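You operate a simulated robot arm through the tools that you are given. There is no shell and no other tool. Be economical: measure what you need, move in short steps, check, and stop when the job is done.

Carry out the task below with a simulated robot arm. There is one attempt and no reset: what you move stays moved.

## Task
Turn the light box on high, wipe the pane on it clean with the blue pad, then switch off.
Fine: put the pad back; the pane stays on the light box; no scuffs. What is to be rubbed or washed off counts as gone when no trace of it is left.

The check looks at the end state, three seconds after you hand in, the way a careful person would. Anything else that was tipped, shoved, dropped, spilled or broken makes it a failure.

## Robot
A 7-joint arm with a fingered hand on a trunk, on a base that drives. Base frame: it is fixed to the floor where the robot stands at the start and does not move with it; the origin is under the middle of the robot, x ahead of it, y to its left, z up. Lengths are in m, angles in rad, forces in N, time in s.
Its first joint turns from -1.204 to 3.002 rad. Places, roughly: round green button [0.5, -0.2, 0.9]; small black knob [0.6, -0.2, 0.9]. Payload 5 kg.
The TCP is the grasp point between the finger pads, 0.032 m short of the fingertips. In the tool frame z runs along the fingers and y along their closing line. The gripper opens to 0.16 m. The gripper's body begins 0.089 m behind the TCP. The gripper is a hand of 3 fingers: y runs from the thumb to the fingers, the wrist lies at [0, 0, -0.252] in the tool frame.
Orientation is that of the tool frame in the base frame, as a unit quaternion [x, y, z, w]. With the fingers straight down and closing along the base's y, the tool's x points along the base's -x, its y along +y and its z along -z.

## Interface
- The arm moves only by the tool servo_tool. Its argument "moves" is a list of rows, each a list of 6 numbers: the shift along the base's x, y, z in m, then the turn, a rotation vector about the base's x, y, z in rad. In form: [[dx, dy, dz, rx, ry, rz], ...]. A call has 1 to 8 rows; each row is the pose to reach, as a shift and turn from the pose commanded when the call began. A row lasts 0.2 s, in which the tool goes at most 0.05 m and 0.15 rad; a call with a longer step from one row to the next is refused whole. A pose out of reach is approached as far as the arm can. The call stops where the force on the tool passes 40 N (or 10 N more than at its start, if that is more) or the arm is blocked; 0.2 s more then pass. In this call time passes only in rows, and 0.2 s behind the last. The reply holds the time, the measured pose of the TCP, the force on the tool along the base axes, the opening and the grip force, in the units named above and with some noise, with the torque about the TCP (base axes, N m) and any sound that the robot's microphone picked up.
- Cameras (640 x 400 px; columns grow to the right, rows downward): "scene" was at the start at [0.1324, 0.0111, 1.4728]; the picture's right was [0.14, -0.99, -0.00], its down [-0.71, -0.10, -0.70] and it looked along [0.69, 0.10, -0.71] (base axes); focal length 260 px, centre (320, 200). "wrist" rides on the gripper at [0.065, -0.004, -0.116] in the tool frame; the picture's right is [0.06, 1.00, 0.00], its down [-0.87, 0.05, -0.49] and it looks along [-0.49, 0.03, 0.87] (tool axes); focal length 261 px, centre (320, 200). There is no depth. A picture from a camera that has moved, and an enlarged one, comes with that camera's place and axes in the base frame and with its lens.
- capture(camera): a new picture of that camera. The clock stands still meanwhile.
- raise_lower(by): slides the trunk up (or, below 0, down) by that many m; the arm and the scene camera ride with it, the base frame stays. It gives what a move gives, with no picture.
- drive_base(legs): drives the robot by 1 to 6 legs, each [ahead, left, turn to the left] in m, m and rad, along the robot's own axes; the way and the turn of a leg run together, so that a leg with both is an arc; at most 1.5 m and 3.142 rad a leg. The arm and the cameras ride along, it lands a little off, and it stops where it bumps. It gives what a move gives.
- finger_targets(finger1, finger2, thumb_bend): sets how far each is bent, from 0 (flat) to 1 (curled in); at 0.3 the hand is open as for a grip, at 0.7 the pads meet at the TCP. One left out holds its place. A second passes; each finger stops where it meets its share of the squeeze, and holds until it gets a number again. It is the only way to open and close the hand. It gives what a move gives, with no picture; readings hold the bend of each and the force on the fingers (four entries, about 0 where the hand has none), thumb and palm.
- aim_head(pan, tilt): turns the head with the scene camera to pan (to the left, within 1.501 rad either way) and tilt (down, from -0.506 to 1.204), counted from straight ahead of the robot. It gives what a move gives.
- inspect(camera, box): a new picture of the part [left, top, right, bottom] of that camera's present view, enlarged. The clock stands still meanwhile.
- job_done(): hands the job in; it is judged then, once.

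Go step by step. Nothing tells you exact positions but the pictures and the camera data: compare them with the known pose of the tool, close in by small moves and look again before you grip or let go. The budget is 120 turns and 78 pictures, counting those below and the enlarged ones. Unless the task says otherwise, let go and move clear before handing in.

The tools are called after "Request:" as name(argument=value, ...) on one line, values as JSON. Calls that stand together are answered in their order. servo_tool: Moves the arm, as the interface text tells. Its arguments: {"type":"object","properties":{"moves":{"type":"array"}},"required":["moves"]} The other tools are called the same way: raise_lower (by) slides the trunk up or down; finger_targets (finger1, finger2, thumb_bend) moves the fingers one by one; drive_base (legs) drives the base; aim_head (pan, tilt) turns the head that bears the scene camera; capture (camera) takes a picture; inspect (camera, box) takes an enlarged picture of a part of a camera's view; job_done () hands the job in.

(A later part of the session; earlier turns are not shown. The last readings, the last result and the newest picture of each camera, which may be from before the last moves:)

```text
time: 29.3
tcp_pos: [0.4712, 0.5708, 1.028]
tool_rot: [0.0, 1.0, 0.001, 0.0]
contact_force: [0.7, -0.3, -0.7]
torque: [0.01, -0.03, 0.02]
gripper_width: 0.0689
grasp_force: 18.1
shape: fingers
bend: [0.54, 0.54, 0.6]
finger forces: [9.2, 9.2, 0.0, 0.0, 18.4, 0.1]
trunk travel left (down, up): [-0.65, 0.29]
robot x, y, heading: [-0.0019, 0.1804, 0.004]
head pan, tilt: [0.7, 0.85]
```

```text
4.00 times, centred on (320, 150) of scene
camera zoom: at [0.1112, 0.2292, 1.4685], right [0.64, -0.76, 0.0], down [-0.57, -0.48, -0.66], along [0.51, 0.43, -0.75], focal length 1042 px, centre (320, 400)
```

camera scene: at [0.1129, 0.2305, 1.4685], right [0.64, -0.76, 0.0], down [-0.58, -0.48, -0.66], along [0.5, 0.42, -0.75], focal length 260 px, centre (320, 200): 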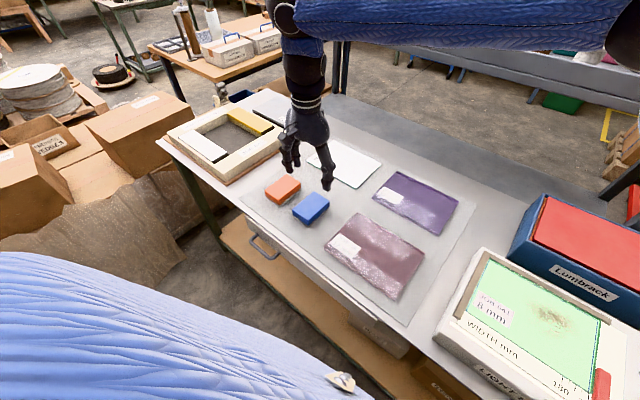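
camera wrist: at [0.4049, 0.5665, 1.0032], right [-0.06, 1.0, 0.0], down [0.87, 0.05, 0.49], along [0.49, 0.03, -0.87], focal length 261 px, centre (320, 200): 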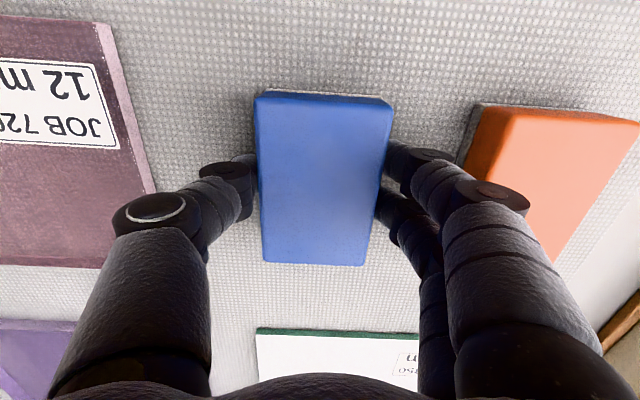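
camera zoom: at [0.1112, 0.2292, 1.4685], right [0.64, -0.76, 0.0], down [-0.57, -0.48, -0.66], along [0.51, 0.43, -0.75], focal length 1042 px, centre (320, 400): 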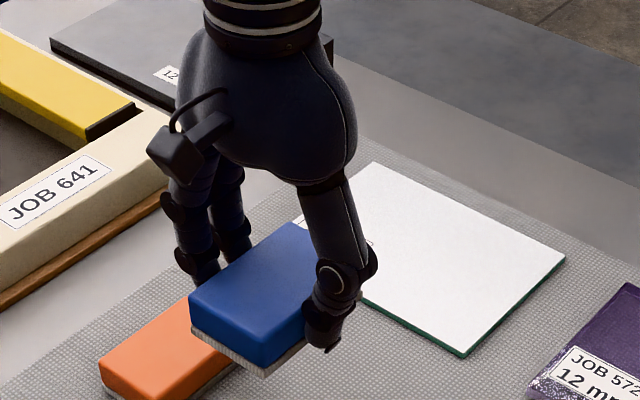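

The pad is lifted safely. The stain covers about x 0.495–0.58, y -0.075–0.02, so I'll carry the pad across high above the table to (0.545, 0.0).

Request:
servo_tool(moves=[[0.01, -0.047, 0, 0, 0, 0], [0.02, -0.094, 0, 0, 0, 0], [0.03, -0.141, 0, 0, 0, 0], [0.04, -0.188, 0, 0, 0, 0], [0.05, -0.235, 0, 0, 0, 0], [0.06, -0.282, 0, 0, 0, 0], [0.07, -0.329, 0, 0, 0, 0], [0.075, -0.376, 0, 0, 0, 0]])

Request:
servo_tool(moves=[[0, -0.047, 0, 0, 0, 0], [0, -0.094, 0, 0, 0, 0], [0, -0.141, 0, 0, 0, 0], [0, -0.185, 0, 0, 0, 0]])

Request:
aim_head(pan=-0.3, tilt=0.85)

Request:
capture(camera="scene")

Request:
capture(camera="wrist")

```text
time: 31.1
tcp_pos: [0.5456, 0.1927, 1.0267]
tool_rot: [-0.001, 1.0, 0.002, 0.0]
contact_force: [-0.4, -0.6, -1.5]
torque: [0.06, 0.0, 0.01]
gripper_width: 0.0693
grasp_force: 17.9
shape: fingers
bend: [0.54, 0.54, 0.6]
finger forces: [9.1, 9.0, 0.0, 0.1, 18.1, 0.1]
trunk travel left (down, up): [-0.65, 0.29]
robot x, y, heading: [0.0026, 0.1797, 0.0]
head pan, tilt: [0.7, 0.85]
```

```text
time: 32.1
tcp_pos: [0.5462, 0.0088, 1.0273]
tool_rot: [-0.001, 1.0, 0.002, 0.0]
contact_force: [-0.1, -0.6, -1.0]
torque: [-0.01, -0.01, -0.04]
gripper_width: 0.0693
grasp_force: 18.1
shape: fingers
bend: [0.54, 0.54, 0.6]
finger forces: [9.1, 8.9, 0.1, 0.1, 18.1, 0.0]
trunk travel left (down, up): [-0.65, 0.29]
robot x, y, heading: [-0.0001, 0.1762, -0.002]
head pan, tilt: [0.7, 0.85]
```

```text
time: 33.3
tcp_pos: [0.5458, 0.0096, 1.0274]
tool_rot: [0.0, 1.0, 0.001, -0.001]
contact_force: [-0.3, 0.0, -1.1]
torque: [0.01, -0.01, -0.01]
gripper_width: 0.0691
grasp_force: 17.6
shape: fingers
bend: [0.54, 0.54, 0.6]
finger forces: [9.1, 9.1, 0.0, 0.0, 18.1, 0.1]
trunk travel left (down, up): [-0.65, 0.29]
robot x, y, heading: [0.0004, 0.1807, 0.002]
head pan, tilt: [-0.3, 0.85]
```

```text
44 pictures are left
camera scene: at [0.1271, 0.1555, 1.4685], right [-0.29, -0.96, 0.0], down [-0.72, 0.22, -0.66], along [0.63, -0.19, -0.75], focal length 260 px, centre (320, 200)
```

scene: 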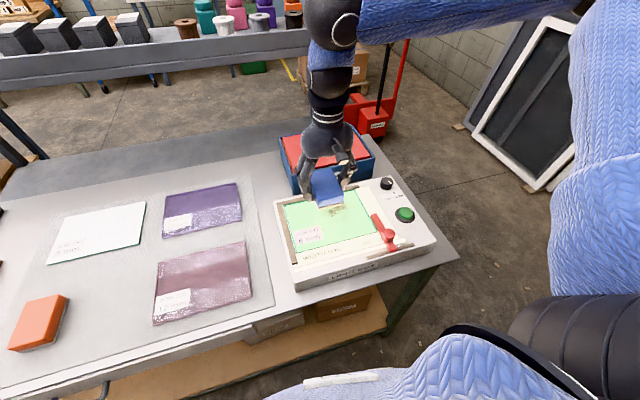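

```text
43 pictures are left
camera wrist: at [0.4804, 0.0053, 1.1436], right [-0.06, 1.0, 0.0], down [0.87, 0.05, 0.49], along [0.49, 0.03, -0.87], focal length 261 px, centre (320, 200)
```

wrist: 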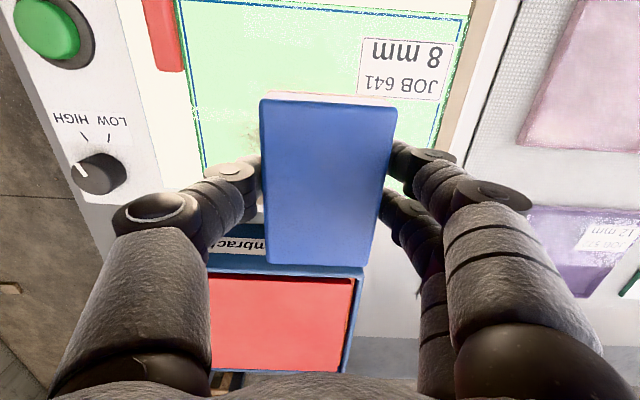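

The pad is over the pane; the stain lies just to its right. I'll descend in stages until it touches lightly.

Request:
servo_tool(moves=[[0, 0, -0.03, 0, 0, 0], [0, 0, -0.05, 0, 0, 0], [0, 0, -0.06, 0, 0, 0], [0, 0, -0.064, 0, 0, 0]])

Request:
inspect(camera="scene", box=[264, 150, 424, 250])

```text
time: 34.3
tcp_pos: [0.5459, 0.0102, 0.9631]
tool_rot: [-0.001, 1.0, 0.002, 0.0]
contact_force: [-0.3, 0.3, -1.2]
torque: [0.02, 0.0, 0.02]
gripper_width: 0.0691
grasp_force: 18.4
shape: fingers
bend: [0.54, 0.54, 0.6]
finger forces: [9.0, 9.0, 0.1, 0.0, 18.1, 0.1]
trunk travel left (down, up): [-0.65, 0.29]
robot x, y, heading: [-0.0013, 0.1802, 0.001]
head pan, tilt: [-0.3, 0.85]
```

```text
4.00 times, centred on (344, 200) of scene
camera zoom: at [0.127, 0.1557, 1.4685], right [-0.3, -0.96, 0.0], down [-0.72, 0.22, -0.66], along [0.63, -0.2, -0.75], focal length 1042 px, centre (224, 200)
```

zoom: 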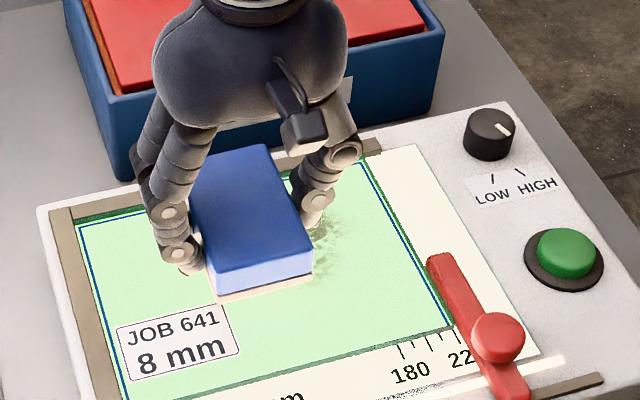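

Not touching yet. I'll go on down in 2 mm steps.

Request:
servo_tool(moves=[[0, 0, -0.002, 0, 0, 0], [0, 0, -0.004, 0, 0, 0], [0, 0, -0.006, 0, 0, 0], [0, 0, -0.008, 0, 0, 0]])

```text
time: 35.3
tcp_pos: [0.5455, 0.01, 0.9552]
tool_rot: [0.001, 1.0, 0.0, 0.001]
contact_force: [0.5, -0.5, -1.6]
torque: [-0.03, 0.04, 0.0]
gripper_width: 0.0692
grasp_force: 18.1
shape: fingers
bend: [0.54, 0.54, 0.6]
finger forces: [9.0, 9.0, 0.0, 0.0, 18.2, 0.1]
trunk travel left (down, up): [-0.65, 0.29]
robot x, y, heading: [0.0011, 0.1794, 0.008]
head pan, tilt: [-0.3, 0.85]
```

Request:
servo_tool(moves=[[0, 0, -0.002, 0, 0, 0], [0, 0, -0.004, 0, 0, 0], [0, 0, -0.006, 0, 0, 0]])

Request:
inspect(camera="scene", box=[264, 150, 424, 250])

```text
time: 36.1
tcp_pos: [0.5466, 0.0103, 0.9496]
tool_rot: [0.001, 1.0, 0.002, 0.001]
contact_force: [0.7, -1.6, 9.1]
torque: [0.17, -0.03, 0.01]
gripper_width: 0.0691
grasp_force: 18.0
shape: fingers
bend: [0.54, 0.54, 0.6]
finger forces: [8.8, 8.9, 0.0, 0.1, 19.0, 0.0]
trunk travel left (down, up): [-0.65, 0.29]
robot x, y, heading: [-0.0006, 0.179, 0.003]
head pan, tilt: [-0.3, 0.85]
```

```text
4.00 times, centred on (344, 200) of scene
camera zoom: at [0.1267, 0.1556, 1.4687], right [-0.3, -0.96, 0.0], down [-0.72, 0.22, -0.66], along [0.63, -0.2, -0.75], focal length 1042 px, centre (224, 200)
```

zoom: 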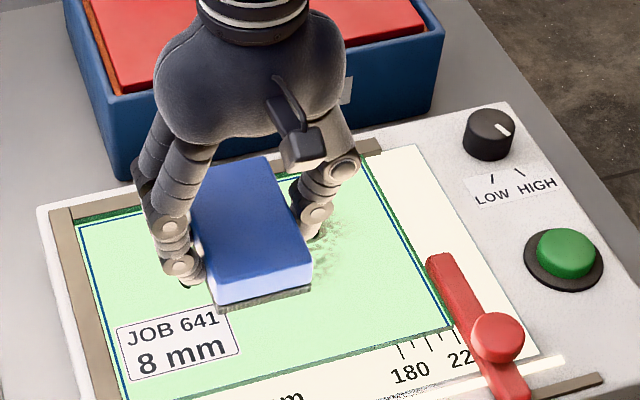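

Contact on the pane is at about 10 N and level. I'll wipe right and back, gently.

Request:
servo_tool(moves=[[0, -0.02, 0, 0, 0, 0], [0, -0.042, 0, 0, 0, 0], [0, -0.064, 0, 0, 0, 0], [0, -0.084, 0, 0, 0, 0], [0, -0.064, 0, 0, 0, 0], [0, -0.042, 0, 0, 0, 0], [0, -0.02, 0, 0, 0, 0], [0, 0, 0, 0, 0, 0]])

Request:
inspect(camera="scene", box=[264, 150, 424, 250])

```text
time: 37.9
tcp_pos: [0.5451, 0.0101, 0.95]
tool_rot: [0.001, 1.0, 0.001, 0.0]
contact_force: [0.7, -1.9, 4.9]
torque: [0.18, 0.0, 0.0]
gripper_width: 0.069
grasp_force: 18.1
shape: fingers
bend: [0.55, 0.55, 0.6]
finger forces: [8.5, 8.6, 0.0, 0.0, 18.7, 0.0]
trunk travel left (down, up): [-0.65, 0.29]
robot x, y, heading: [-0.0025, 0.1781, -0.002]
head pan, tilt: [-0.3, 0.85]
```

```text
4.00 times, centred on (344, 200) of scene
camera zoom: at [0.1268, 0.1558, 1.4685], right [-0.3, -0.96, 0.0], down [-0.72, 0.22, -0.66], along [0.63, -0.2, -0.75], focal length 1042 px, centre (224, 200)
```

zoom: 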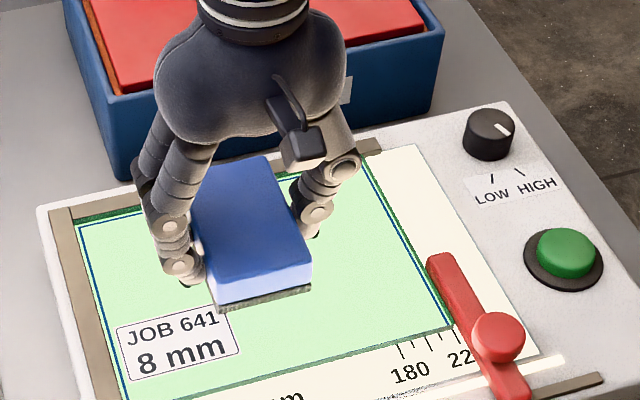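

The visible stain is going. I'll do a second pass slightly lower in x and pressed a touch more, keeping clear of the slider and label, then lift and look.

Request:
servo_tool(moves=[[0, -0.02, -0.001, 0, 0, 0], [0, -0.05, -0.001, 0, 0, 0], [0.002, -0.082, -0.001, 0, 0, 0], [-0.01, -0.06, -0.001, 0, 0, 0], [-0.022, -0.04, -0.001, 0, 0, 0], [-0.022, -0.015, -0.001, 0, 0, 0], [-0.01, -0.005, -0.001, 0, 0, 0], [0.003, 0, -0.001, 0, 0, 0]])

Request:
servo_tool(moves=[[0, -0.03, 0, 0, 0, 0], [0, -0.06, 0, 0, 0, 0], [0, -0.082, 0, 0, 0, 0], [0, -0.05, 0, 0, 0, 0], [0, -0.02, 0, 0, 0, 0], [0, 0.01, 0, 0, 0, 0]])

Request:
servo_tool(moves=[[0, 0, 0.02, 0, 0, 0], [0, 0.02, 0.06, 0, 0, 0], [0, 0.06, 0.08, 0, 0, 0], [0, 0.11, 0.08, 0, 0, 0], [0, 0.155, 0.08, 0, 0, 0], [0, 0.2, 0.08, 0, 0, 0]])

Request:
inspect(camera="scene", box=[264, 160, 424, 260])

```text
time: 39.7
tcp_pos: [0.5496, 0.0123, 0.9484]
tool_rot: [-0.001, 1.0, 0.001, -0.001]
contact_force: [-3.9, -2.3, 17.2]
torque: [-0.04, 0.11, -0.01]
gripper_width: 0.0692
grasp_force: 18.6
shape: fingers
bend: [0.56, 0.56, 0.61]
finger forces: [8.8, 8.8, 0.0, 0.1, 20.0, 0.0]
trunk travel left (down, up): [-0.65, 0.29]
robot x, y, heading: [-0.0023, 0.1759, 0.003]
head pan, tilt: [-0.3, 0.85]
```

```text
time: 41.1
tcp_pos: [0.549, 0.0216, 0.9491]
tool_rot: [0.0, 1.0, 0.001, 0.0]
contact_force: [0.9, -3.5, 12.3]
torque: [-0.06, -0.04, -0.01]
gripper_width: 0.0692
grasp_force: 18.7
shape: fingers
bend: [0.55, 0.55, 0.61]
finger forces: [8.3, 8.4, 0.1, 0.0, 20.5, 0.1]
trunk travel left (down, up): [-0.65, 0.29]
robot x, y, heading: [0.0017, 0.1785, -0.005]
head pan, tilt: [-0.3, 0.85]
```

```text
time: 42.5
tcp_pos: [0.5479, 0.2213, 1.0272]
tool_rot: [0.001, 1.0, 0.0, -0.001]
contact_force: [-0.5, 0.3, -1.7]
torque: [-0.06, 0.04, 0.01]
gripper_width: 0.0691
grasp_force: 17.0
shape: fingers
bend: [0.54, 0.54, 0.61]
finger forces: [8.6, 8.5, 0.0, 0.0, 17.1, 0.0]
trunk travel left (down, up): [-0.65, 0.29]
robot x, y, heading: [-0.0008, 0.1785, 0.004]
head pan, tilt: [-0.3, 0.85]
```

```text
4.00 times, centred on (344, 210) of scene
camera zoom: at [0.1276, 0.1577, 1.4685], right [-0.3, -0.96, 0.0], down [-0.72, 0.22, -0.66], along [0.63, -0.2, -0.75], focal length 1042 px, centre (224, 160)
```

zoom: 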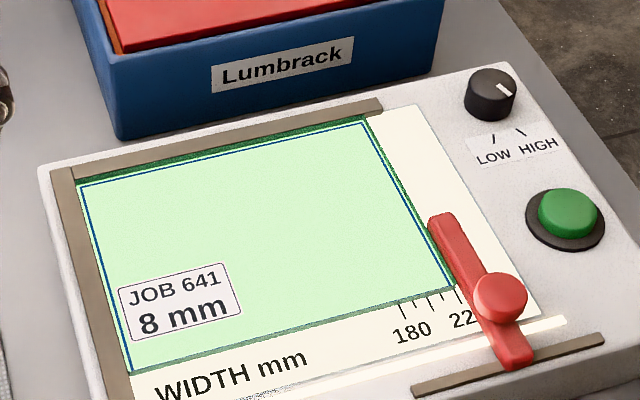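

The pane looks clean. I'll check it at higher zoom for any faint trace.

Request:
inspect(camera="scene", box=[280, 183, 344, 223])

Request:
inspect(camera="scene", box=[324, 185, 388, 225])

Request:
capture(camera="wrist")

```text
10.00 times, centred on (312, 203) of scene
camera zoom: at [0.1276, 0.1577, 1.4685], right [-0.3, -0.96, 0.0], down [-0.72, 0.22, -0.66], along [0.63, -0.2, -0.75], focal length 2604 px, centre (400, 170)
```

zoom: 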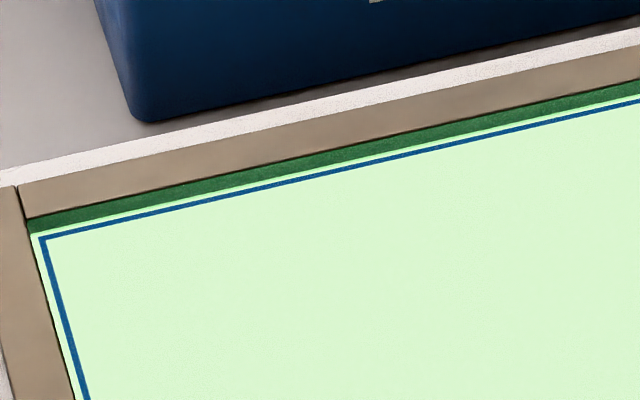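

```text
10.00 times, centred on (356, 205) of scene
camera zoom: at [0.1276, 0.1577, 1.4685], right [-0.3, -0.96, 0.0], down [-0.72, 0.22, -0.66], along [0.63, -0.2, -0.75], focal length 2604 px, centre (-40, 150)
```

zoom: 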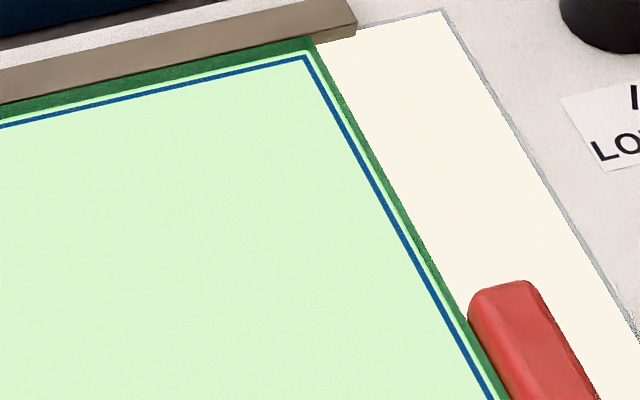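

```text
36 pictures are left
camera wrist: at [0.4826, 0.2165, 1.1434], right [-0.06, 1.0, 0.0], down [0.87, 0.05, 0.49], along [0.49, 0.03, -0.87], focal length 261 px, centre (320, 200)
```

wrist: 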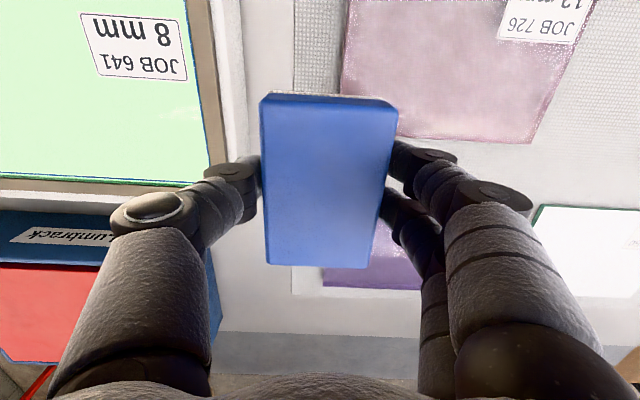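

No trace is left. I'll carry the pad back above where I picked it up.

Request:
servo_tool(moves=[[-0.01, 0.046, 0, 0, 0, 0], [-0.02, 0.092, 0, 0, 0, 0], [-0.03, 0.138, 0, 0, 0, 0], [-0.04, 0.184, 0, 0, 0, 0], [-0.05, 0.23, 0, 0, 0, 0], [-0.06, 0.276, 0, 0, 0, 0], [-0.07, 0.322, 0, 0, 0, 0], [-0.077, 0.348, 0, 0, 0, 0]])

Request:
aim_head(pan=0.7, tilt=0.85)

```text
time: 44.3
tcp_pos: [0.4722, 0.5689, 1.0281]
tool_rot: [0.0, 1.0, 0.0, 0.0]
contact_force: [-0.1, -0.5, -1.0]
torque: [-0.03, -0.04, 0.0]
gripper_width: 0.0694
grasp_force: 16.9
shape: fingers
bend: [0.54, 0.54, 0.61]
finger forces: [8.6, 8.5, 0.0, 0.1, 17.2, 0.0]
trunk travel left (down, up): [-0.65, 0.29]
robot x, y, heading: [-0.0026, 0.1808, 0.0]
head pan, tilt: [-0.3, 0.85]
```

```text
time: 45.6
tcp_pos: [0.4724, 0.5674, 1.0278]
tool_rot: [-0.001, 1.0, 0.001, 0.0]
contact_force: [0.0, 1.1, -2.0]
torque: [0.05, 0.0, 0.02]
gripper_width: 0.0694
grasp_force: 16.9
shape: fingers
bend: [0.54, 0.54, 0.61]
finger forces: [8.6, 8.5, 0.0, 0.0, 17.2, 0.1]
trunk travel left (down, up): [-0.65, 0.29]
robot x, y, heading: [-0.0034, 0.1786, 0.002]
head pan, tilt: [0.7, 0.85]
```

Over the pad's spot now. I'll lower to the original height.

Request:
servo_tool(moves=[[-0.001, 0.001, -0.05, 0, 0, 0], [-0.001, 0.001, -0.1, 0, 0, 0], [-0.001, 0.001, -0.125, 0, 0, 0], [-0.001, 0.001, -0.135, 0, 0, 0], [-0.001, 0.001, -0.139, 0, 0, 0]])

Request:
inspect(camera="scene", box=[240, 140, 384, 230])

```text
time: 46.8
tcp_pos: [0.471, 0.57, 0.8895]
tool_rot: [-0.001, 1.0, 0.001, 0.0]
contact_force: [-0.6, -0.5, -0.4]
torque: [-0.01, 0.05, 0.02]
gripper_width: 0.0693
grasp_force: 17.3
shape: fingers
bend: [0.54, 0.54, 0.61]
finger forces: [8.7, 8.5, 0.1, 0.1, 17.0, 0.1]
trunk travel left (down, up): [-0.65, 0.29]
robot x, y, heading: [0.0021, 0.1803, -0.002]
head pan, tilt: [0.7, 0.85]
```

```text
4.44 times, centred on (312, 185) of scene
camera zoom: at [0.1124, 0.2296, 1.4685], right [0.64, -0.76, 0.0], down [-0.57, -0.48, -0.66], along [0.5, 0.43, -0.75], focal length 1157 px, centre (356, 267)
```

zoom: 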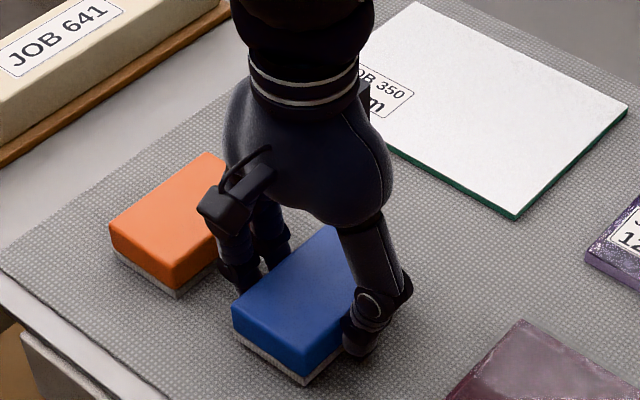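

The pad is aligned with its old place. I'll take the last few millimetres, then release.

Request:
servo_tool(moves=[[0, 0, -0.0015, 0, 0, 0], [0, 0, -0.003, 0, 0, 0]])

Request:
finger_targets(finger1=0.5, finger2=0.5, thumb_bend=0.5)

Request:
servo_tool(moves=[[0, 0, 0.03, 0, 0, 0], [0, 0, 0.07, 0, 0, 0], [0, 0, 0.115, 0, 0, 0], [0, 0, 0.16, 0, 0, 0]])

Request:
inspect(camera="scene", box=[240, 140, 384, 230])

Request:
capture(camera="wrist")

```text
time: 47.4
tcp_pos: [0.4705, 0.5695, 0.8846]
tool_rot: [0.0, 1.0, 0.001, 0.001]
contact_force: [-0.7, -0.4, -1.7]
torque: [0.02, -0.02, 0.0]
gripper_width: 0.0693
grasp_force: 16.5
shape: fingers
bend: [0.54, 0.54, 0.61]
finger forces: [8.5, 8.5, 0.0, 0.0, 17.0, 0.1]
trunk travel left (down, up): [-0.65, 0.29]
robot x, y, heading: [-0.0024, 0.1787, -0.0]
head pan, tilt: [0.7, 0.85]
```

```text
time: 48.4
tcp_pos: [0.4695, 0.5706, 0.8862]
tool_rot: [0.0, 1.0, 0.001, 0.0]
contact_force: [-0.3, -0.9, 0.6]
torque: [0.05, 0.01, 0.01]
gripper_width: 0.0865
grasp_force: 0.5
shape: fingers
bend: [0.5, 0.5, 0.5]
finger forces: [0.1, 0.2, 0.0, 0.1, 0.1, 0.0]
trunk travel left (down, up): [-0.65, 0.29]
robot x, y, heading: [0.0012, 0.1813, -0.001]
head pan, tilt: [0.7, 0.85]
```

```text
time: 49.4
tcp_pos: [0.4688, 0.5692, 1.0454]
tool_rot: [0.0, 1.0, 0.001, 0.0]
contact_force: [-0.6, 0.0, 0.4]
torque: [0.03, 0.01, -0.02]
gripper_width: 0.0868
grasp_force: 0.1
shape: fingers
bend: [0.5, 0.5, 0.5]
finger forces: [0.1, 0.0, 0.0, 0.0, 0.0, 0.0]
trunk travel left (down, up): [-0.65, 0.29]
robot x, y, heading: [0.0003, 0.1809, -0.002]
head pan, tilt: [0.7, 0.85]
```

```text
4.44 times, centred on (312, 185) of scene
camera zoom: at [0.1111, 0.2293, 1.4684], right [0.64, -0.76, 0.0], down [-0.57, -0.48, -0.66], along [0.51, 0.43, -0.75], focal length 1157 px, centre (356, 267)
```

zoom: 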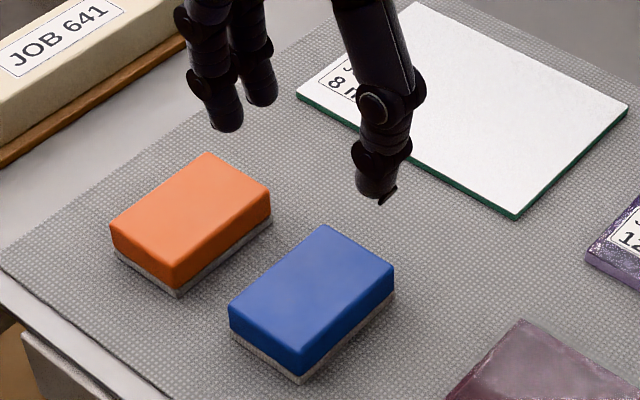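

```text
33 pictures are left
camera wrist: at [0.4035, 0.5644, 1.1625], right [-0.06, 1.0, 0.0], down [0.87, 0.05, 0.49], along [0.49, 0.03, -0.87], focal length 261 px, centre (320, 200)
```

wrist: 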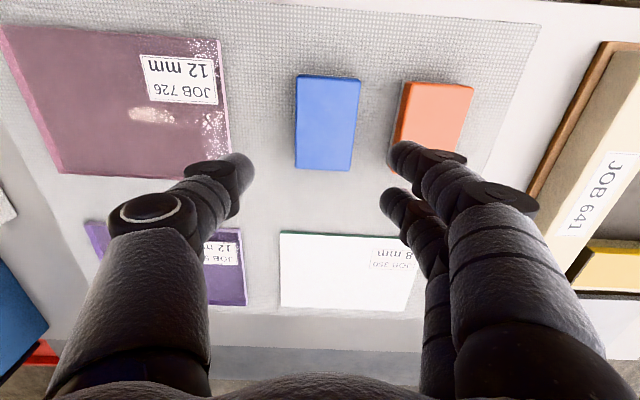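

The pad is back in its place. Now I'll travel high back to the light box to return the slider to its original position.

Request:
servo_tool(moves=[[0, -0.04, 0.02, 0, 0, 0], [0, -0.088, 0.03, 0, 0, 0], [0, -0.136, 0.03, 0, 0, 0], [0, -0.184, 0.03, 0, 0, 0], [0, -0.232, 0.03, 0, 0, 0], [0, -0.28, 0.03, 0, 0, 0], [0, -0.328, 0.03, 0, 0, 0], [0, -0.376, 0.03, 0, 0, 0]])

Request:
servo_tool(moves=[[0, -0.048, 0, 0, 0, 0], [0, -0.096, 0, 0, 0, 0], [0, -0.144, 0, 0, 0, 0], [0, -0.192, 0, 0, 0, 0], [-0.02, -0.23, 0, 0, 0, 0], [-0.03, -0.27, 0, 0, 0, 0], [-0.045, -0.307, 0, 0, 0, 0]])

Request:
aim_head(pan=-0.35, tilt=0.9)

Request:
capture(camera="wrist")

Request:
capture(camera="scene")

```text
time: 51.2
tcp_pos: [0.4721, 0.1904, 1.0769]
tool_rot: [0.0, 1.0, 0.001, 0.0]
contact_force: [-0.4, -0.5, 1.1]
torque: [0.03, -0.03, 0.06]
gripper_width: 0.0868
grasp_force: 0.1
shape: fingers
bend: [0.5, 0.5, 0.5]
finger forces: [0.0, 0.0, 0.1, 0.0, 0.1, 0.0]
trunk travel left (down, up): [-0.65, 0.29]
robot x, y, heading: [0.0003, 0.1796, 0.002]
head pan, tilt: [0.7, 0.85]
```

```text
time: 52.8
tcp_pos: [0.4719, 0.0001, 1.0757]
tool_rot: [0.0, 1.0, 0.0, 0.0]
contact_force: [0.3, -0.3, -0.3]
torque: [-0.04, 0.02, 0.03]
gripper_width: 0.087
grasp_force: 0.0
shape: fingers
bend: [0.5, 0.5, 0.5]
finger forces: [0.0, 0.1, 0.0, 0.0, 0.1, 0.0]
out of reach, approached as far as the arm can: row 5, 6, 7
trunk travel left (down, up): [-0.65, 0.29]
robot x, y, heading: [0.0014, 0.18, 0.001]
head pan, tilt: [0.7, 0.85]
```

```text
time: 54.1
tcp_pos: [0.4724, 0.0012, 1.0767]
tool_rot: [-0.001, 1.0, 0.002, 0.0]
contact_force: [-0.2, 1.0, 0.2]
torque: [-0.03, 0.03, 0.01]
gripper_width: 0.0871
grasp_force: 0.1
shape: fingers
bend: [0.5, 0.5, 0.5]
finger forces: [0.1, 0.0, 0.1, 0.1, 0.0, 0.0]
trunk travel left (down, up): [-0.65, 0.29]
robot x, y, heading: [-0.0004, 0.1801, -0.001]
head pan, tilt: [-0.351, 0.901]
```

```text
32 pictures are left
camera wrist: at [0.4058, -0.0042, 1.1925], right [-0.06, 1.0, 0.0], down [0.87, 0.05, 0.49], along [0.49, 0.03, -0.87], focal length 261 px, centre (320, 200)
```

wrist: 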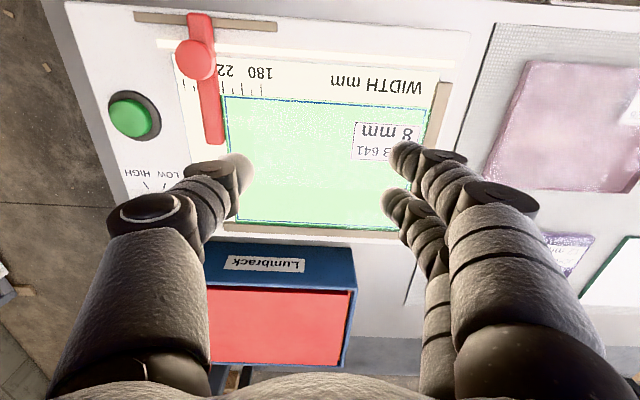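

```text
31 pictures are left
camera scene: at [0.1233, 0.1529, 1.4646], right [-0.34, -0.94, 0.0], down [-0.74, 0.27, -0.62], along [0.58, -0.21, -0.78], focal length 260 px, centre (320, 200)
```

scene: 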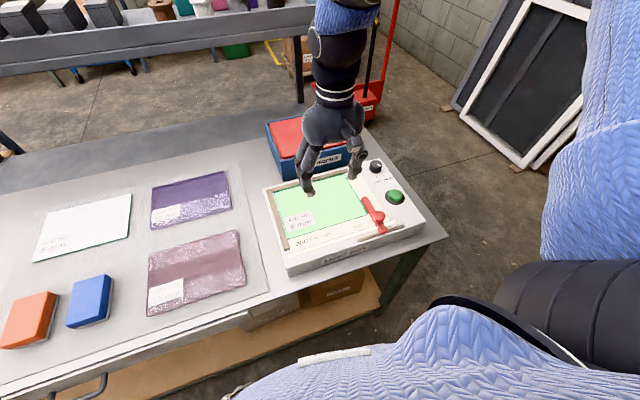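

The right side is out of reach from here, so I'll drive back right 0.18 m. The hand stays high and clears everything.

Request:
drive_base(legs=[[0, -0.18, 0]])

Request:
aim_head(pan=0.0, tilt=0.9)

```text
time: 55.6
tcp_pos: [0.4723, -0.1831, 1.0752]
tool_rot: [0.001, 1.0, 0.002, 0.0]
contact_force: [0.3, -1.1, 0.5]
torque: [0.05, 0.0, -0.05]
gripper_width: 0.0869
grasp_force: 0.0
shape: fingers
bend: [0.5, 0.5, 0.5]
finger forces: [0.0, 0.1, 0.0, 0.0, 0.0, 0.1]
trunk travel left (down, up): [-0.65, 0.29]
robot x, y, heading: [-0.0018, -0.0022, -0.001]
head pan, tilt: [-0.351, 0.901]
```

```text
time: 56.5
tcp_pos: [0.4722, -0.183, 1.0769]
tool_rot: [0.001, 1.0, 0.001, 0.0]
contact_force: [0.4, -0.5, -0.6]
torque: [-0.02, -0.02, -0.03]
gripper_width: 0.0873
grasp_force: 0.0
shape: fingers
bend: [0.5, 0.5, 0.5]
finger forces: [0.0, 0.0, 0.0, 0.0, 0.0, 0.1]
trunk travel left (down, up): [-0.65, 0.29]
robot x, y, heading: [0.0017, 0.0, -0.006]
head pan, tilt: [0.0, 0.901]
```

Now I'll go above the slider hub near (0.42, -0.115).

Request:
servo_tool(moves=[[-0.02, 0.03, 0, 0, 0, 0], [-0.045, 0.06, -0.01, 0, 0, 0], [-0.052, 0.068, -0.04, 0, 0, 0]])

Request:
capture(camera="wrist")

Request:
capture(camera="scene")

```text
time: 57.3
tcp_pos: [0.461, -0.1335, 1.084]
tool_rot: [0.001, 1.0, 0.003, 0.0]
contact_force: [-0.6, -0.1, 0.5]
torque: [0.09, -0.02, -0.02]
gripper_width: 0.0871
grasp_force: 0.3
shape: fingers
bend: [0.5, 0.5, 0.5]
finger forces: [0.1, 0.1, 0.1, 0.0, 0.1, 0.0]
out of reach, approached as far as the arm can: row 1, 2, 3
trunk travel left (down, up): [-0.65, 0.29]
robot x, y, heading: [0.0005, -0.0007, -0.001]
head pan, tilt: [0.0, 0.901]
```

```text
30 pictures are left
camera wrist: at [0.396, -0.1379, 1.2001], right [-0.06, 1.0, 0.0], down [0.87, 0.05, 0.49], along [0.49, 0.03, -0.87], focal length 261 px, centre (320, 200)
```

wrist: 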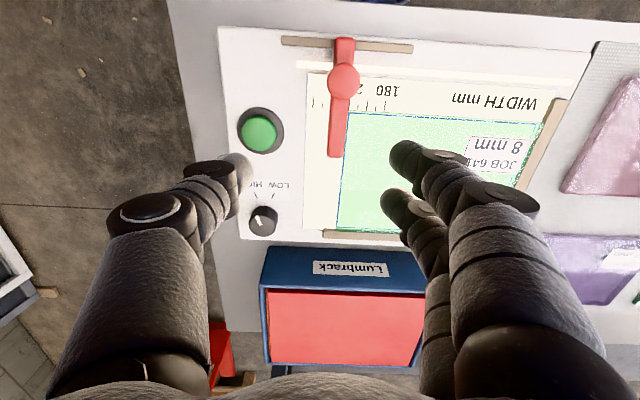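

```text
29 pictures are left
camera scene: at [0.127, -0.008, 1.4646], right [0.0, -1.0, 0.0], down [-0.78, 0.0, -0.62], along [0.62, 0.0, -0.78], focal length 260 px, centre (320, 200)
```

scene: 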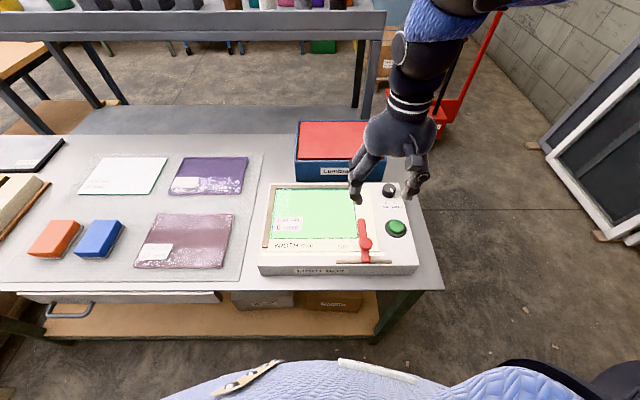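

The slider hub is too near for the arm to reach. I'll back the base up 0.12 m.

Request:
drive_base(legs=[[-0.12, 0, 0]])

Request:
servo_tool(moves=[[0.03, 0.005, 0, 0, 0, 0], [0.06, 0.015, -0.01, 0, 0, 0], [0.075, 0.018, -0.04, 0, 0, 0]])

Request:
capture(camera="wrist")

Request:
inspect(camera="scene", box=[270, 150, 430, 250])

```text
time: 58.5
tcp_pos: [0.3413, -0.1299, 1.0851]
tool_rot: [0.0, 1.0, 0.002, 0.001]
contact_force: [-0.6, 0.3, 0.4]
torque: [-0.01, -0.04, 0.01]
gripper_width: 0.0872
grasp_force: 0.1
shape: fingers
bend: [0.5, 0.5, 0.5]
finger forces: [0.0, 0.0, 0.0, 0.0, 0.1, 0.0]
trunk travel left (down, up): [-0.65, 0.29]
robot x, y, heading: [-0.1208, -0.0064, -0.003]
head pan, tilt: [0.0, 0.901]
```

```text
time: 59.3
tcp_pos: [0.42, -0.1128, 1.0437]
tool_rot: [0.001, 1.0, 0.001, -0.001]
contact_force: [0.4, -0.2, -0.7]
torque: [0.02, 0.01, 0.0]
gripper_width: 0.0872
grasp_force: 0.1
shape: fingers
bend: [0.5, 0.5, 0.5]
finger forces: [0.1, 0.0, 0.0, 0.0, 0.0, 0.0]
trunk travel left (down, up): [-0.65, 0.29]
robot x, y, heading: [-0.1196, -0.0066, -0.004]
head pan, tilt: [0.0, 0.901]
```

```text
28 pictures are left
camera wrist: at [0.3534, -0.1178, 1.1599], right [-0.06, 1.0, 0.0], down [0.87, 0.05, 0.49], along [0.49, 0.03, -0.87], focal length 261 px, centre (320, 200)
```

wrist: 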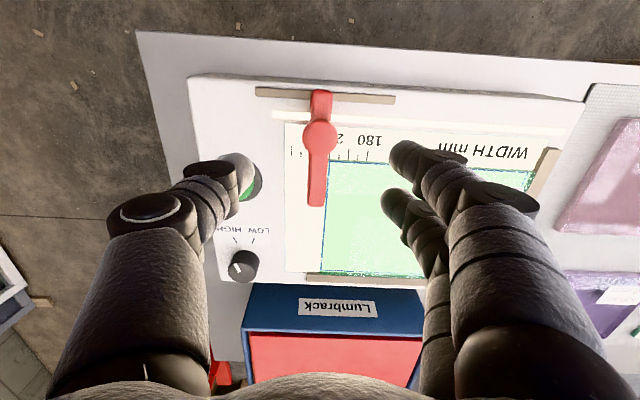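

```text
4.00 times, centred on (350, 200) of scene
camera zoom: at [0.0095, -0.0048, 1.4644], right [0.0, -1.0, 0.0], down [-0.78, 0.0, -0.62], along [0.62, 0.0, -0.78], focal length 1042 px, centre (200, 200)
```

zoom: 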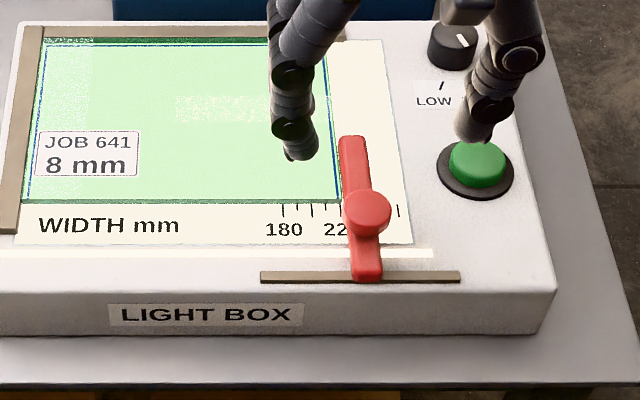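

Something faint and textured shows on the pane around (0.535, -0.02). I'll zoom in to see whether it's a reflection or residue.

Request:
inspect(camera="scene", box=[306, 160, 354, 190])

Request:
inspect(camera="wrist", box=[310, 140, 438, 220])

```text
13.33 times, centred on (330, 175) of scene
camera zoom: at [0.0095, -0.0048, 1.4644], right [0.0, -1.0, 0.0], down [-0.78, 0.0, -0.62], along [0.62, 0.0, -0.78], focal length 3472 px, centre (187, 533)
```

zoom: 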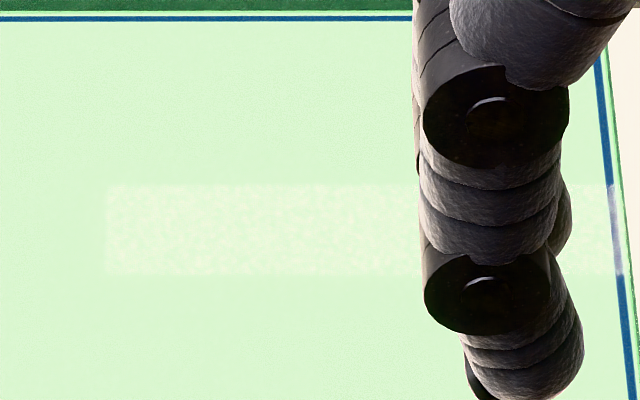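

```text
5.00 times, centred on (374, 180) of wrist
camera zoom: at [0.3534, -0.1178, 1.1599], right [-0.06, 1.0, 0.0], down [0.87, 0.05, 0.49], along [0.49, 0.03, -0.87], focal length 1303 px, centre (50, 300)
```

zoom: 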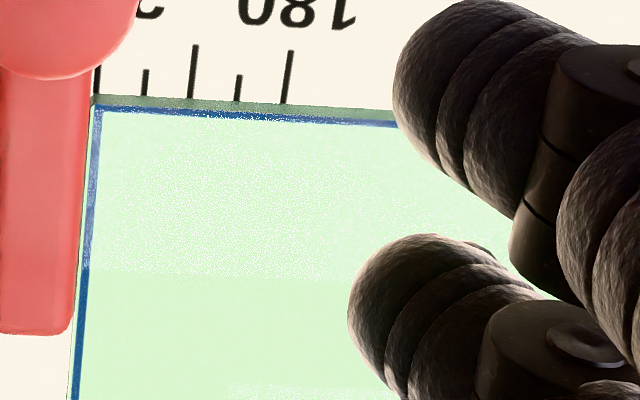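

Both bright rectangles shift with viewpoint, so they're lamp reflections and the pane is clean. The slider hub is at (0.415, -0.113, top 0.94) and its original y was about -0.158. I'll lower the hand around the hub.

Request:
servo_tool(moves=[[-0.005, 0, -0.04, 0, 0, 0], [-0.005, 0, -0.07, 0, 0, 0], [-0.005, 0, -0.086, 0, 0, 0]])

Request:
capture(camera="wrist")

Request:
inspect(camera="scene", box=[310, 160, 406, 220])

```text
time: 60.1
tcp_pos: [0.4124, -0.1125, 0.9563]
tool_rot: [0.001, 1.0, 0.001, -0.001]
contact_force: [1.3, 0.4, 0.1]
torque: [0.02, 0.07, 0.0]
gripper_width: 0.0872
grasp_force: 0.1
shape: fingers
bend: [0.5, 0.5, 0.5]
finger forces: [0.0, 0.1, 0.0, 0.1, 0.0, 0.1]
trunk travel left (down, up): [-0.65, 0.29]
robot x, y, heading: [-0.1209, -0.0032, 0.0]
head pan, tilt: [0.0, 0.901]
```

```text
24 pictures are left
camera wrist: at [0.3464, -0.1169, 1.074], right [-0.06, 1.0, 0.0], down [0.87, 0.05, 0.49], along [0.49, 0.03, -0.87], focal length 261 px, centre (320, 200)
```

wrist: 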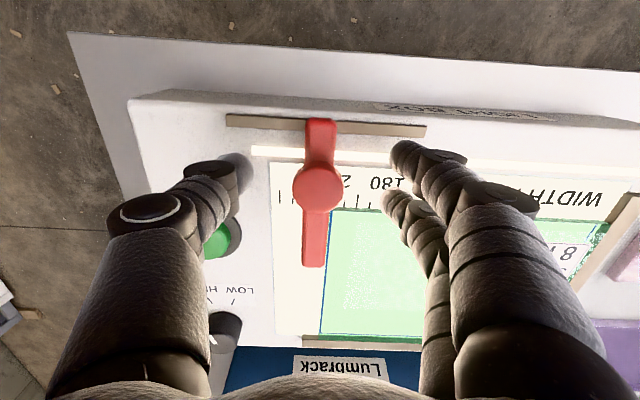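

```text
6.67 times, centred on (358, 190) of scene
camera zoom: at [0.0085, -0.0042, 1.4646], right [0.0, -1.0, 0.0], down [-0.78, 0.0, -0.62], along [0.62, 0.0, -0.78], focal length 1736 px, centre (67, 267)
```

zoom: 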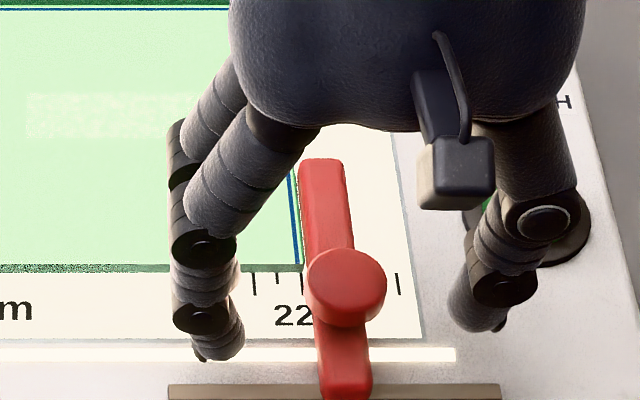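

The hand straddles the hub. I'll close gently and then slide it -y.

Request:
finger_targets(finger1=0.64, finger2=0.64, thumb_bend=0.64)

Request:
servo_tool(moves=[[0, -0.01, 0, 0, 0, 0], [0, -0.02, 0, 0, 0, 0], [0, -0.03, 0, 0, 0, 0], [0, -0.04, 0, 0, 0, 0]])

Request:
inspect(camera="scene", box=[290, 150, 434, 240])

Request:
capture(camera="wrist")

```text
time: 61.1
tcp_pos: [0.411, -0.1123, 0.957]
tool_rot: [0.001, 1.0, 0.001, 0.0]
contact_force: [0.3, -0.9, -1.3]
torque: [-0.04, 0.02, 0.01]
gripper_width: 0.0352
grasp_force: 0.7
shape: fingers
bend: [0.64, 0.63, 0.63]
finger forces: [0.0, 0.6, 0.1, 0.0, 1.8, 0.0]
trunk travel left (down, up): [-0.65, 0.29]
robot x, y, heading: [-0.1223, 0.0009, -0.001]
head pan, tilt: [0.0, 0.901]
```

```text
time: 62.1
tcp_pos: [0.4132, -0.1514, 0.9577]
tool_rot: [0.0, 1.0, 0.001, 0.0]
contact_force: [-0.5, -0.1, -0.3]
torque: [0.03, 0.01, -0.01]
gripper_width: 0.0342
grasp_force: 1.8
shape: fingers
bend: [0.64, 0.63, 0.64]
finger forces: [0.1, 1.2, 0.0, 0.1, 1.3, 0.0]
trunk travel left (down, up): [-0.65, 0.29]
robot x, y, heading: [-0.123, -0.005, -0.003]
head pan, tilt: [0.0, 0.901]
```

```text
4.44 times, centred on (362, 195) of scene
camera zoom: at [0.0075, -0.0041, 1.4646], right [0.0, -1.0, 0.0], down [-0.78, 0.0, -0.62], along [0.62, 0.0, -0.78], focal length 1157 px, centre (133, 222)
```

zoom: 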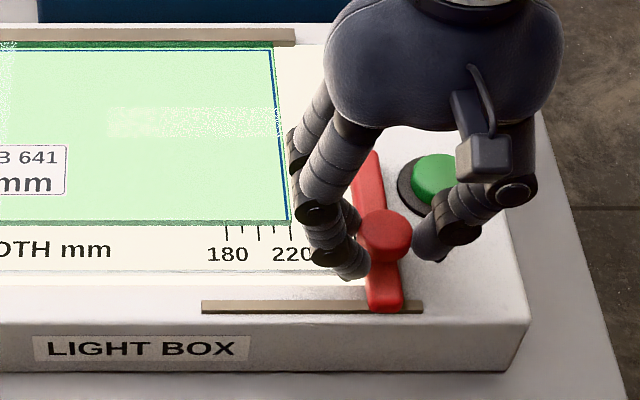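

```text
21 pictures are left
camera wrist: at [0.3463, -0.1564, 1.0743], right [-0.06, 1.0, 0.0], down [0.87, 0.05, 0.49], along [0.49, 0.03, -0.87], focal length 261 px, centre (320, 200)
```

wrist: 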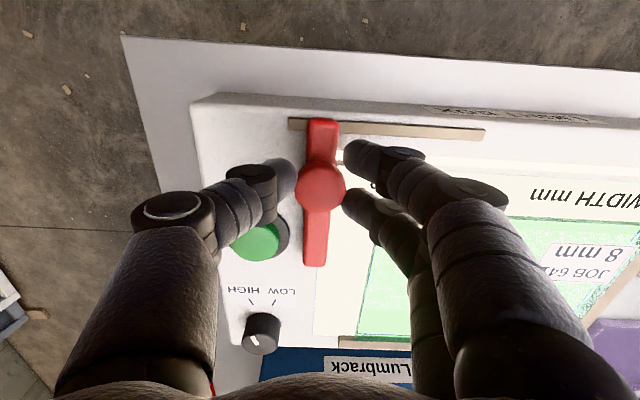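

The slider followed nicely. In the first picture it stood about 3 mm short of the rail's end, so I'll move about 7.5 mm more.

Request:
servo_tool(moves=[[0, -0.004, 0, 0, 0, 0], [0, -0.0075, 0, 0, 0, 0]])

Request:
finger_targets(finger1=0.53, finger2=0.53, thumb_bend=0.53)

Request:
servo_tool(moves=[[0, 0, 0.03, 0, 0, 0], [0, 0, 0.07, 0, 0, 0], [0.02, -0.02, 0.1, 0, 0, 0], [0.06, -0.03, 0.11, 0, 0, 0], [0.09, -0.04, 0.11, 0, 0, 0]])

Request:
inspect(camera="scene", box=[270, 150, 430, 250])

```text
time: 62.7
tcp_pos: [0.4119, -0.1582, 0.958]
tool_rot: [0.001, 1.0, 0.001, 0.0]
contact_force: [-1.0, 0.6, 0.1]
torque: [0.01, -0.01, 0.03]
gripper_width: 0.0343
grasp_force: 1.4
shape: fingers
bend: [0.64, 0.63, 0.64]
finger forces: [0.0, 1.4, 0.0, 0.0, 1.3, 0.0]
trunk travel left (down, up): [-0.65, 0.29]
robot x, y, heading: [-0.1223, -0.0014, -0.002]
head pan, tilt: [0.0, 0.901]
```

```text
time: 63.7
tcp_pos: [0.4123, -0.1588, 0.9577]
tool_rot: [0.001, 1.0, 0.001, 0.0]
contact_force: [-0.4, 0.4, 0.0]
torque: [0.0, 0.01, -0.01]
gripper_width: 0.0745
grasp_force: 0.0
shape: fingers
bend: [0.53, 0.53, 0.53]
finger forces: [0.0, 0.1, 0.0, 0.0, 0.0, 0.0]
trunk travel left (down, up): [-0.65, 0.29]
robot x, y, heading: [-0.1213, -0.0016, -0.003]
head pan, tilt: [0.0, 0.901]
```

```text
time: 64.9
tcp_pos: [0.5037, -0.1996, 1.0685]
tool_rot: [0.002, 1.0, 0.002, 0.001]
contact_force: [0.3, -0.2, -0.3]
torque: [-0.01, 0.01, 0.0]
gripper_width: 0.0745
grasp_force: 0.1
shape: fingers
bend: [0.53, 0.53, 0.53]
finger forces: [0.0, 0.1, 0.0, 0.0, 0.0, 0.1]
trunk travel left (down, up): [-0.65, 0.29]
robot x, y, heading: [-0.1208, -0.0042, -0.0]
head pan, tilt: [0.0, 0.901]
```

```text
4.00 times, centred on (350, 200) of scene
camera zoom: at [0.0077, -0.0047, 1.4646], right [0.0, -1.0, 0.0], down [-0.78, 0.0, -0.62], along [0.62, 0.0, -0.78], focal length 1042 px, centre (200, 200)
```

zoom: 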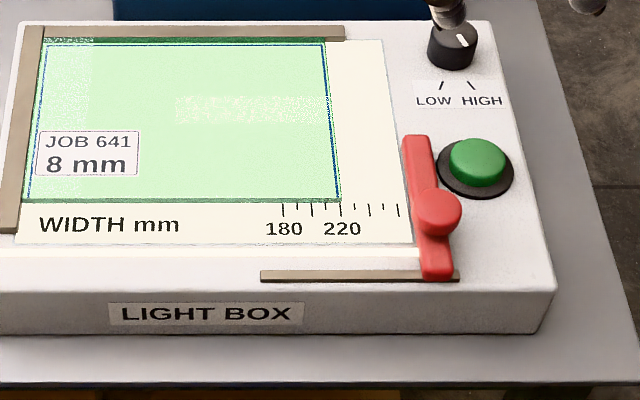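

The slider is back as it was. Now to switch off: same thumb pose as before, back to TCP (0.4725, -0.137) above the button.

Request:
finger_targets(finger1=1.0, finger2=1.0, thumb_bend=0.45)

Request:
servo_tool(moves=[[-0.015, 0.03, 0, 0, 0, 0], [-0.031, 0.062, 0, 0, 0, 0], [-0.031, 0.062, -0.04, 0, 0, 0], [-0.031, 0.062, -0.08, 0, 0, 0], [-0.031, 0.062, -0.107, 0, 0, 0]])

Request:
inspect(camera="scene", box=[310, 140, 438, 220])

Request:
capture(camera="wrist")

```text
time: 65.9
tcp_pos: [0.5027, -0.1982, 1.0673]
tool_rot: [0.0, 1.0, 0.002, 0.0]
contact_force: [-0.1, 0.6, 0.9]
torque: [0.0, 0.01, 0.02]
gripper_width: 0.0615
grasp_force: 0.0
shape: fingers
bend: [1.0, 1.0, 0.45]
finger forces: [0.0, 0.0, 0.0, 0.0, 0.0, 0.0]
trunk travel left (down, up): [-0.65, 0.29]
robot x, y, heading: [-0.1173, -0.0047, -0.003]
head pan, tilt: [0.0, 0.901]
```

```text
time: 67.1
tcp_pos: [0.4718, -0.1379, 0.9602]
tool_rot: [0.001, 1.0, 0.003, 0.001]
contact_force: [0.0, 0.5, -0.8]
torque: [0.02, 0.02, 0.02]
gripper_width: 0.0614
grasp_force: 0.0
shape: fingers
bend: [1.0, 1.0, 0.45]
finger forces: [0.1, 0.0, 0.0, 0.1, 0.0, 0.0]
trunk travel left (down, up): [-0.65, 0.29]
robot x, y, heading: [-0.1195, -0.0021, -0.003]
head pan, tilt: [0.0, 0.901]
```

```text
5.00 times, centred on (374, 180) of scene
camera zoom: at [0.0085, -0.0046, 1.4646], right [0.0, -1.0, 0.0], down [-0.78, 0.0, -0.62], along [0.62, 0.0, -0.78], focal length 1302 px, centre (50, 300)
```

zoom: 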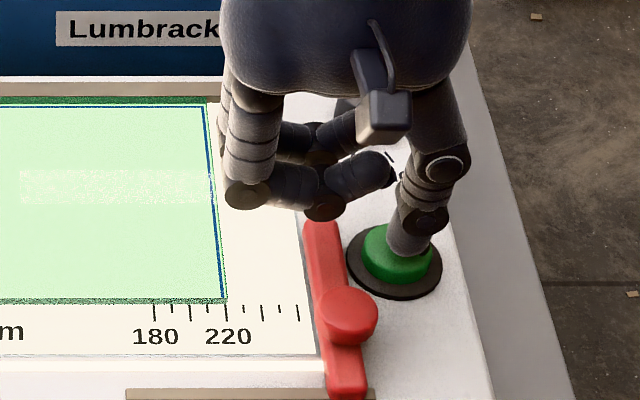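

```text
18 pictures are left
camera wrist: at [0.4063, -0.1427, 1.0766], right [-0.06, 1.0, 0.0], down [0.87, 0.05, 0.49], along [0.49, 0.03, -0.87], focal length 261 px, centre (320, 200)
```

wrist: 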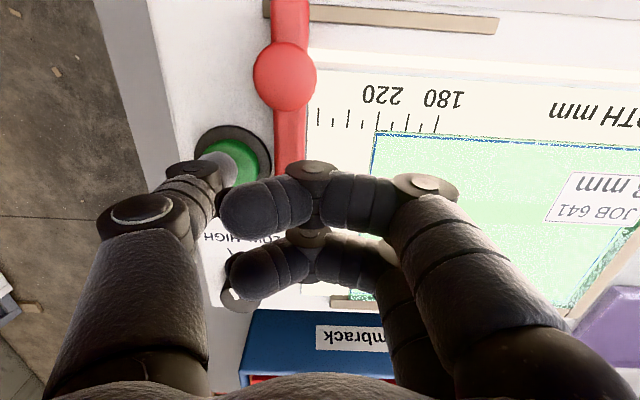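

The thumb is over the button, and the slider stands where it did at the start. I'll press.

Request:
servo_tool(moves=[[0, 0, -0.004, 0, 0, 0], [0, 0, -0.007, 0, 0, 0], [0, 0, -0.01, 0, 0, 0], [0, 0, -0.013, 0, 0, 0]])

Request:
inspect(camera="scene", box=[270, 150, 430, 250])

```text
time: 68.1
tcp_pos: [0.4709, -0.1355, 0.9493]
tool_rot: [0.001, 1.0, 0.001, 0.001]
contact_force: [-0.3, 3.7, 19.5]
torque: [-1.24, 0.05, -0.04]
gripper_width: 0.0616
grasp_force: 10.1
shape: fingers
bend: [1.0, 1.0, 0.45]
finger forces: [0.1, 0.0, 0.0, 0.0, 19.1, 0.0]
trunk travel left (down, up): [-0.65, 0.29]
robot x, y, heading: [-0.1211, -0.0056, -0.002]
head pan, tilt: [0.0, 0.901]
heard: click
```

```text
4.00 times, centred on (350, 200) of scene
camera zoom: at [0.0066, -0.003, 1.4651], right [0.0, -1.0, 0.0], down [-0.78, 0.0, -0.62], along [0.62, 0.0, -0.78], focal length 1042 px, centre (200, 200)
```

zoom: 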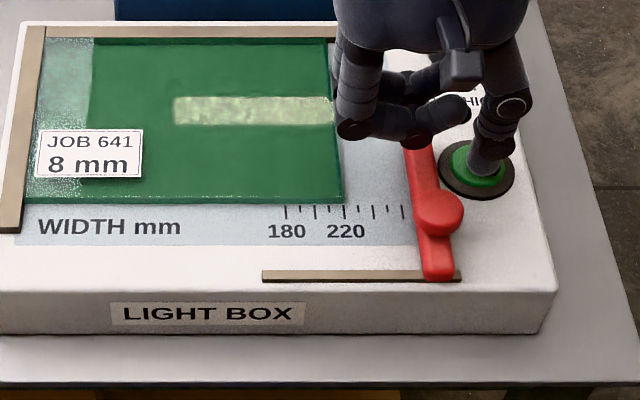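

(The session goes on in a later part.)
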